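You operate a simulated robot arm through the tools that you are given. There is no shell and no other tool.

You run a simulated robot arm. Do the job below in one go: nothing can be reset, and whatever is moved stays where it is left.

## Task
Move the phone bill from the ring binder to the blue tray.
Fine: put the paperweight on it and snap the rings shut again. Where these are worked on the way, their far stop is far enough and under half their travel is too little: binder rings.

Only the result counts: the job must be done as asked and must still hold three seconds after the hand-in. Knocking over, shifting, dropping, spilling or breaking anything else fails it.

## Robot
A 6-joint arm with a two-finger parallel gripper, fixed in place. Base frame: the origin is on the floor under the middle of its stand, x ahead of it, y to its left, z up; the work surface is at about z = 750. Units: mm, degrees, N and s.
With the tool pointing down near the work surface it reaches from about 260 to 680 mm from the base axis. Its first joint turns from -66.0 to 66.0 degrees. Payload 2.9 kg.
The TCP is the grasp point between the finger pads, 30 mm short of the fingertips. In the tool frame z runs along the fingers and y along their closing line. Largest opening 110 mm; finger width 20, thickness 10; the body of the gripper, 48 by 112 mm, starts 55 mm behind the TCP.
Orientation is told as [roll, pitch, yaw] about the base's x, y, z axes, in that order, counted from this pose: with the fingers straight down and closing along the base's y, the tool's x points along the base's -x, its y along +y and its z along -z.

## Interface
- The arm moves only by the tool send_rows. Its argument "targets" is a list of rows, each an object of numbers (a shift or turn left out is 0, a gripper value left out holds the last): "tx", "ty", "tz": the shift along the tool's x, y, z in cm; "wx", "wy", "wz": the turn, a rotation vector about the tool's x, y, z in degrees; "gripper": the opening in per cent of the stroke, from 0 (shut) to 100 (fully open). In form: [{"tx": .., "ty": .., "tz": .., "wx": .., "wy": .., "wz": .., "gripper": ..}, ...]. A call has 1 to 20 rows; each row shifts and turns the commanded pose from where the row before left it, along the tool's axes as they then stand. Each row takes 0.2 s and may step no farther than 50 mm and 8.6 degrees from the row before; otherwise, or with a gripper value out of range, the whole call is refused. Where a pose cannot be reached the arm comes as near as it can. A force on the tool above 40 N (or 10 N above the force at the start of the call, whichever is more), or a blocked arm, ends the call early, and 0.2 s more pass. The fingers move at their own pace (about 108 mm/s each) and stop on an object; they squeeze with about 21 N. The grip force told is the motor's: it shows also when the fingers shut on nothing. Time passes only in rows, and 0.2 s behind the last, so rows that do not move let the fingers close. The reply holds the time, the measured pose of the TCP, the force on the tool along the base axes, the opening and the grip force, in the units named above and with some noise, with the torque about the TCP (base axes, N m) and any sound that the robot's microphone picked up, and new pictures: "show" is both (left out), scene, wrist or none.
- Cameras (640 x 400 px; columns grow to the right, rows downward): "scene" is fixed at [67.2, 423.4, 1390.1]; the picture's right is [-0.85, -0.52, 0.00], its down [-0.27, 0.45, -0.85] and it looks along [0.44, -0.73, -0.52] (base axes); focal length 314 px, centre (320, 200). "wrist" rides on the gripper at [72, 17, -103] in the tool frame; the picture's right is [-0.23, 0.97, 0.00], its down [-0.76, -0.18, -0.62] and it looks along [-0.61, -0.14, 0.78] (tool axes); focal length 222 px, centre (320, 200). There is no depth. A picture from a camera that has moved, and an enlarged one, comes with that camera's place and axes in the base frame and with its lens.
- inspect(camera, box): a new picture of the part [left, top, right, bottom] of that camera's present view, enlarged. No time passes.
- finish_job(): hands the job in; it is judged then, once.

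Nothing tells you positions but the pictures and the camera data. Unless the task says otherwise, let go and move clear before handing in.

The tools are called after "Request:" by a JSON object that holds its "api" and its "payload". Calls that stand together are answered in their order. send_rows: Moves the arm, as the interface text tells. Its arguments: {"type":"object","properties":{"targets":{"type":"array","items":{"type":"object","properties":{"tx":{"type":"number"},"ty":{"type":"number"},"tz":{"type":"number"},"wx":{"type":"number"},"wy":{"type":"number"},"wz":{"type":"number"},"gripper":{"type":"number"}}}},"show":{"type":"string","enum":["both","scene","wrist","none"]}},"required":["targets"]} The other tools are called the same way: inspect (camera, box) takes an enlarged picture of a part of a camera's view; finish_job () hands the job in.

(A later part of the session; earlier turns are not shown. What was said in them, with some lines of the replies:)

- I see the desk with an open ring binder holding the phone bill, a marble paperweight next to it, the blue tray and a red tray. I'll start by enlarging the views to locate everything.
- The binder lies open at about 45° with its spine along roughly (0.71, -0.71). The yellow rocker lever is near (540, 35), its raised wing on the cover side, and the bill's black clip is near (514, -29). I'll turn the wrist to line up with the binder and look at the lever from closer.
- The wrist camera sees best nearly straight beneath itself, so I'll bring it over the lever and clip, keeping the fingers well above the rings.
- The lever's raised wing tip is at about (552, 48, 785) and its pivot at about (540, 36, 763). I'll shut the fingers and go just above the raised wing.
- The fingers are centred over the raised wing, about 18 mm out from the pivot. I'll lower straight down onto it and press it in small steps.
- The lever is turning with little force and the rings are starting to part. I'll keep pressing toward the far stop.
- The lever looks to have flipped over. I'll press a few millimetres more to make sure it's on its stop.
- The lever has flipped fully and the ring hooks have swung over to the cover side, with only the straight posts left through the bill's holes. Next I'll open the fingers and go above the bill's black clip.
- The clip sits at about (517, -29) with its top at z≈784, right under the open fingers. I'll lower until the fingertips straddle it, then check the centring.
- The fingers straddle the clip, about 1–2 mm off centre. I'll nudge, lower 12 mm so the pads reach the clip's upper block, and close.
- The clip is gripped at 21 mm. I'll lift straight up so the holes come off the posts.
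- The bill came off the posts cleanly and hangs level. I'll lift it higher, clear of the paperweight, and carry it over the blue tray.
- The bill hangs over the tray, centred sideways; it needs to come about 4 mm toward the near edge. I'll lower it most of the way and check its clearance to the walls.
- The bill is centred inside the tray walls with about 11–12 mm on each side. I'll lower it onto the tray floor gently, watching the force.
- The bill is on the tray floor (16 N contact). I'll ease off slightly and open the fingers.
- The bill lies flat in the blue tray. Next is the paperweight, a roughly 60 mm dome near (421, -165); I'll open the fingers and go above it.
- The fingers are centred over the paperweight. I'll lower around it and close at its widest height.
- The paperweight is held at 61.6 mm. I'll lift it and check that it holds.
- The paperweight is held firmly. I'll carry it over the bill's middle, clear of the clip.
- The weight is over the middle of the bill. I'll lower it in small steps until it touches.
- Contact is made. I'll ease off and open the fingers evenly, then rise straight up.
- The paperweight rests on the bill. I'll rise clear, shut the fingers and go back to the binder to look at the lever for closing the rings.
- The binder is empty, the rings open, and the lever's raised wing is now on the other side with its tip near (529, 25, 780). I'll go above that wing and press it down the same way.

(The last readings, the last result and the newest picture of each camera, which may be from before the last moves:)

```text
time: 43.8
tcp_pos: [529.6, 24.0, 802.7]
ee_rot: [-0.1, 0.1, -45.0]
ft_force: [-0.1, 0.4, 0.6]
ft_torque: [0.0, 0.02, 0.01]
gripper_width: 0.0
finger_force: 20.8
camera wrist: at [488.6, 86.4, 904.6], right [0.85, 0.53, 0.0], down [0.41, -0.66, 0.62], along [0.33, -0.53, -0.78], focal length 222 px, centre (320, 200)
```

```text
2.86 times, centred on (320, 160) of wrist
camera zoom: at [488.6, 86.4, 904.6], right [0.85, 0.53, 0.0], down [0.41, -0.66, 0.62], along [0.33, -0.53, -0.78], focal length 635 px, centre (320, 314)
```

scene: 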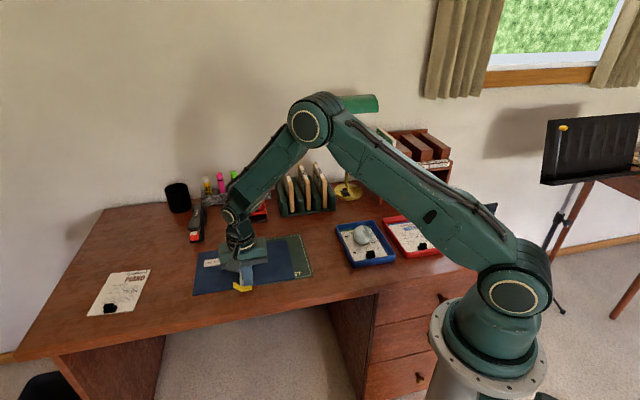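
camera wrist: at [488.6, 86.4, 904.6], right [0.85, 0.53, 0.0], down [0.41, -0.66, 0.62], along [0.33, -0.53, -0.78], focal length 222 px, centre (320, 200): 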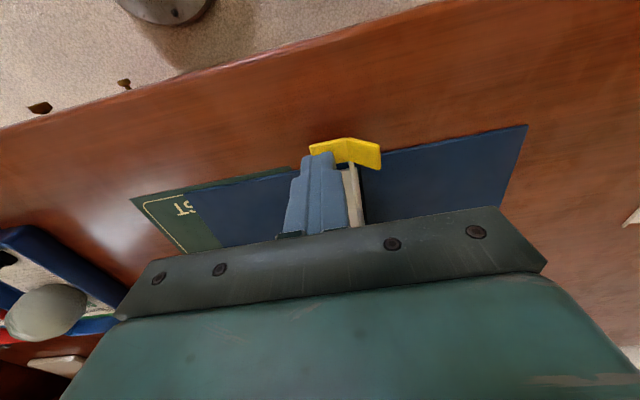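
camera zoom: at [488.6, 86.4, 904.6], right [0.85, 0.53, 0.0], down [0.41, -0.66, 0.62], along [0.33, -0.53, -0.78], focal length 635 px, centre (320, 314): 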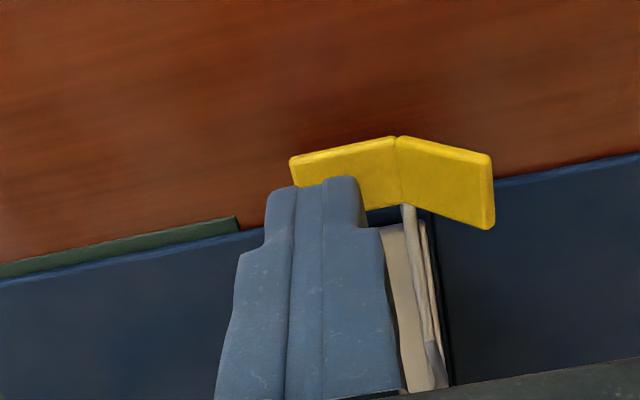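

The lever is moving over. I'll press on to the stop.

Request:
{"api": "send_rows", "payload": {"targets": [{"tz": 0.3}, {"tz": 0.3}, {"tz": 0.2}, {}], "show": "none"}}

Request:
{"api": "inspect", "payload": {"camera": "wrist", "box": [240, 90, 400, 230]}}

Request:
{"api": "inspect", "payload": {"camera": "scene", "box": [200, 220, 296, 300]}}

```text
time: 44.8
tcp_pos: [529.2, 24.7, 793.6]
ee_rot: [-0.1, 0.0, -45.0]
ft_force: [0.2, -0.5, 0.3]
ft_torque: [-0.02, -0.03, 0.0]
gripper_width: 0.1
finger_force: 20.7
```

```text
2.86 times, centred on (320, 160) of wrist
camera zoom: at [488.7, 86.6, 896.6], right [0.85, 0.53, 0.0], down [0.41, -0.66, 0.62], along [0.33, -0.53, -0.78], focal length 635 px, centre (320, 314)
```

zoom: 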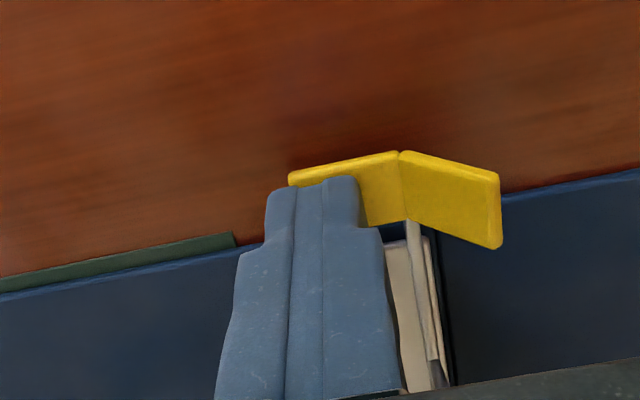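

```text
5.00 times, centred on (248, 260) of scene
camera zoom: at [67.2, 423.4, 1390.1], right [-0.85, -0.52, 0.0], down [-0.27, 0.45, -0.85], along [0.44, -0.73, -0.52], focal length 1567 px, centre (680, -100)
```

zoom: 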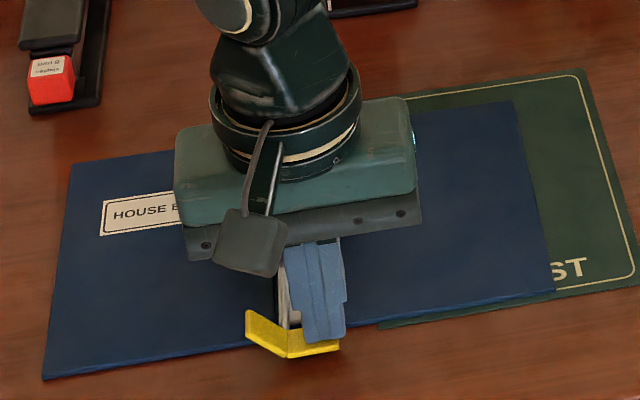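

Request:
{"api": "send_rows", "payload": {"targets": [{"tz": -2.0}, {"tz": -4.0}, {"tz": -4.0}, {"tx": 4.0, "ty": -2.0, "tz": -1.0}, {"tx": 3.0, "ty": -4.0}, {}, {}], "show": "both"}}

Request:
{"api": "inspect", "payload": {"camera": "scene", "box": [200, 220, 296, 300]}}

Request:
{"api": "inspect", "payload": {"camera": "scene", "box": [230, 235, 280, 297]}}

Request:
{"api": "inspect", "payload": {"camera": "wrist", "box": [320, 60, 480, 200]}}

```text
time: 46.4
tcp_pos: [437.4, 31.7, 904.8]
ee_rot: [0.0, 0.0, -44.9]
ft_force: [0.1, 0.8, 0.4]
ft_torque: [-0.03, 0.01, -0.01]
gripper_width: 0.1
finger_force: 21.5
camera wrist: at [396.1, 93.6, 1006.9], right [0.85, 0.53, 0.0], down [0.41, -0.66, 0.62], along [0.33, -0.53, -0.78], focal length 222 px, centre (320, 200)
```

scene: 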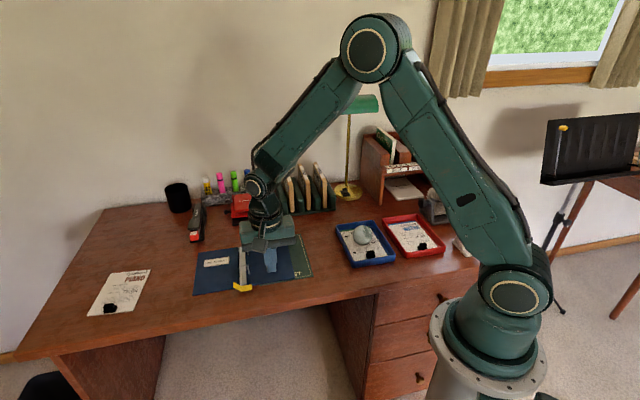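
wrist: 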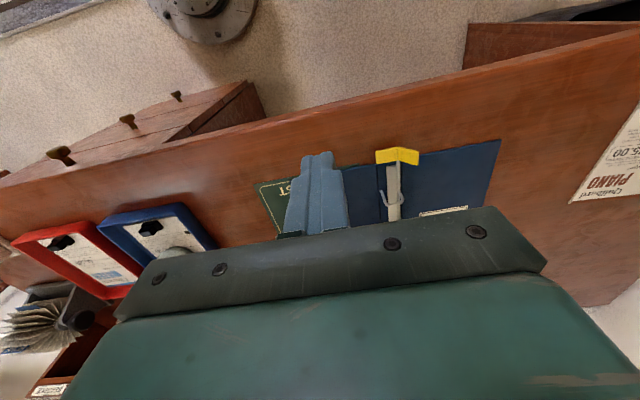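

```text
5.00 times, centred on (248, 260) of scene
camera zoom: at [67.2, 423.4, 1390.1], right [-0.85, -0.52, 0.0], down [-0.27, 0.45, -0.85], along [0.44, -0.73, -0.52], focal length 1567 px, centre (680, -100)
```

zoom: 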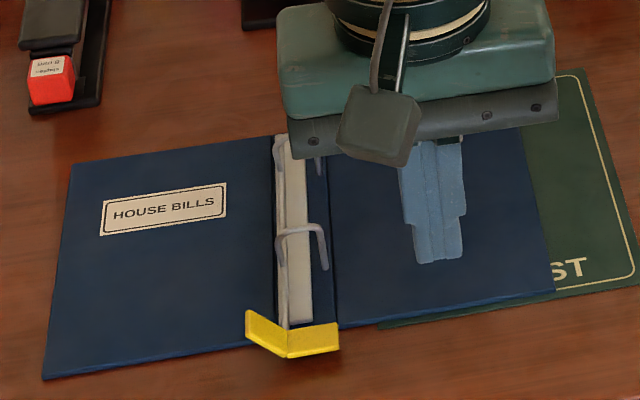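

```text
6.45 times, centred on (255, 266) of scene
camera zoom: at [67.2, 423.4, 1390.1], right [-0.85, -0.52, 0.0], down [-0.27, 0.45, -0.85], along [0.44, -0.73, -0.52], focal length 2022 px, centre (739, -226)
```

zoom: 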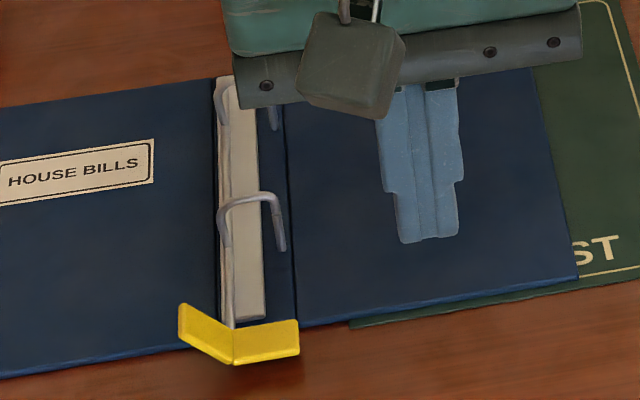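

```text
2.86 times, centred on (400, 130) of wrist
camera zoom: at [396.1, 93.6, 1006.9], right [0.85, 0.53, 0.0], down [0.41, -0.66, 0.62], along [0.33, -0.53, -0.78], focal length 635 px, centre (91, 400)
```

zoom: 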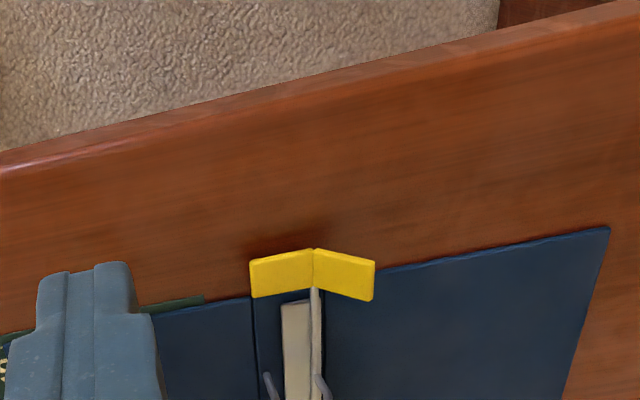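

The lever is back in its original position and the hoops look closed. I'll move the arm clear and check everything before handing in.

Request:
{"api": "send_rows", "payload": {"targets": [{"tz": -4.0}, {"tz": -4.0}, {"tx": 4.0, "ty": -1.0}, {"tx": 4.0, "ty": -2.0}, {"tx": 3.0, "ty": -2.0}, {}, {}], "show": "both"}}

Request:
{"api": "inspect", "payload": {"camera": "scene", "box": [225, 240, 289, 300]}}

Request:
{"api": "inspect", "payload": {"camera": "scene", "box": [180, 210, 340, 310]}}

Request:
{"api": "inspect", "payload": {"camera": "scene", "box": [300, 190, 460, 290]}}

```text
time: 48.0
tcp_pos: [323.9, 74.0, 985.1]
ee_rot: [0.1, 0.0, -45.1]
ft_force: [-0.9, 0.5, -0.6]
ft_torque: [0.01, 0.01, 0.0]
gripper_width: 0.0
finger_force: 21.3
camera wrist: at [283.3, 136.1, 1087.7], right [0.85, 0.53, 0.0], down [0.41, -0.66, 0.62], along [0.33, -0.53, -0.78], focal length 222 px, centre (320, 200)
```

scene: 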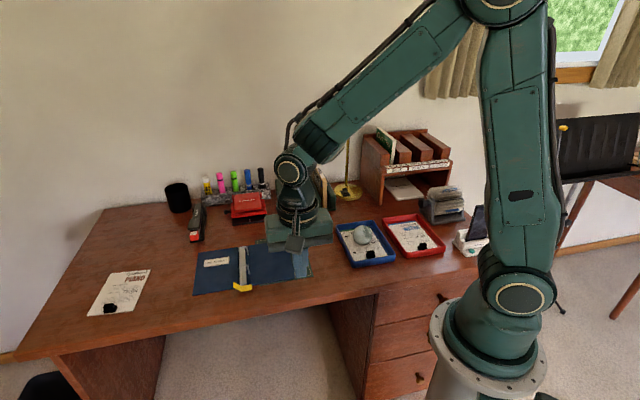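
wrist: 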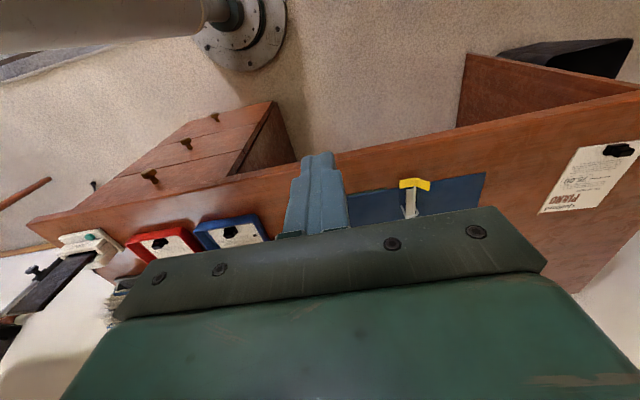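

```text
6.67 times, centred on (257, 270) of scene
camera zoom: at [67.2, 423.4, 1390.1], right [-0.85, -0.52, 0.0], down [-0.27, 0.45, -0.85], along [0.44, -0.73, -0.52], focal length 2090 px, centre (740, -267)
```

zoom: 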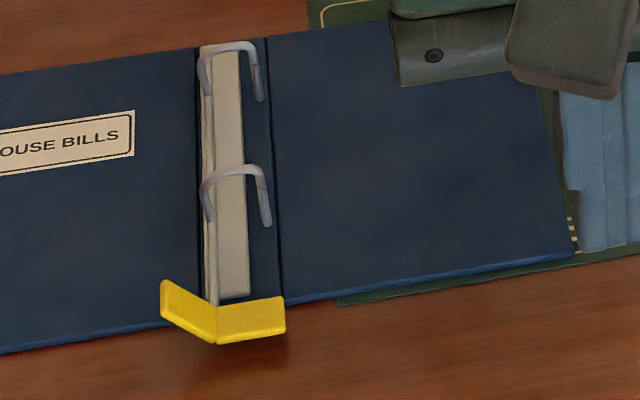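

```text
4.00 times, centred on (260, 260) of scene
camera zoom: at [67.2, 423.4, 1390.1], right [-0.85, -0.52, 0.0], down [-0.27, 0.45, -0.85], along [0.44, -0.73, -0.52], focal length 1254 px, centre (560, -40)
```

zoom: 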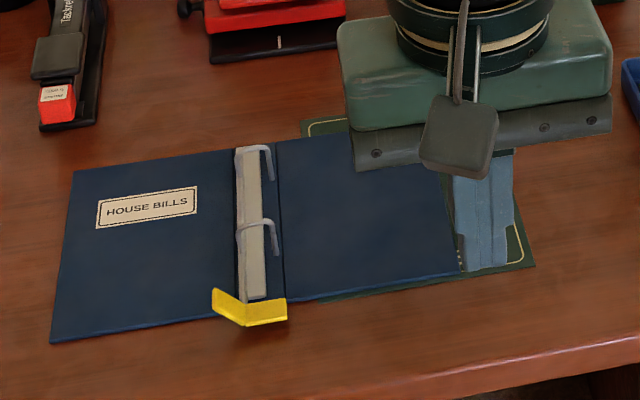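

```text
4.00 times, centred on (380, 240) of scene
camera zoom: at [67.2, 423.4, 1390.1], right [-0.85, -0.52, 0.0], down [-0.27, 0.45, -0.85], along [0.44, -0.73, -0.52], focal length 1254 px, centre (80, 40)
```

zoom: 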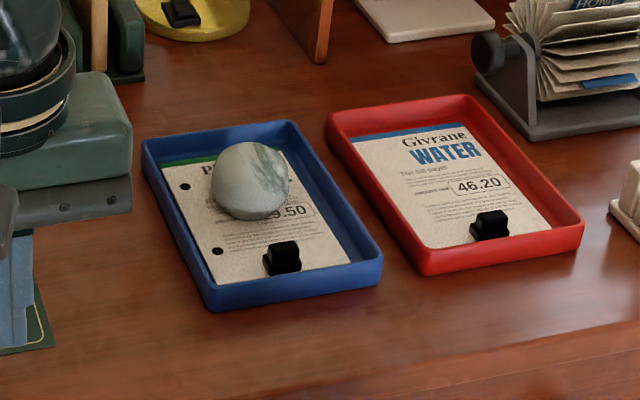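

The phone bill lies in the blue tray with the paperweight resting on it. Both rings are shut again and the lever is back in its starting position. The binder sits about 1–2 mm from where it was, from the lever press; nothing else appears to have moved. The arm is clear, so I'm handing the job in.

Request:
{"api": "finish_job", "payload": {}}

```text
The job is handed in.
```

The phone bill is now in the blue tray with the paperweight resting on it, and both binder rings are shut again. The job is handed in, but I have no verdict back.

- **Rings:** I pressed the yellow lever over to open them and took the bill off the posts. I then pressed the lever back. In the last picture it sits as it did at the start, and both hoops meet their posts.
- **Bill and paperweight:** the bill lies flat inside the tray walls, with the paperweight near its middle, clear of the clip. The fingers were let go and the arm moved clear before hand-in.
- **Shift:** the binder moved about 1–2 mm when I pressed the lever to close the rings, judging from the pictures. I left it there rather than risk pushing it back. Nothing else looks moved.
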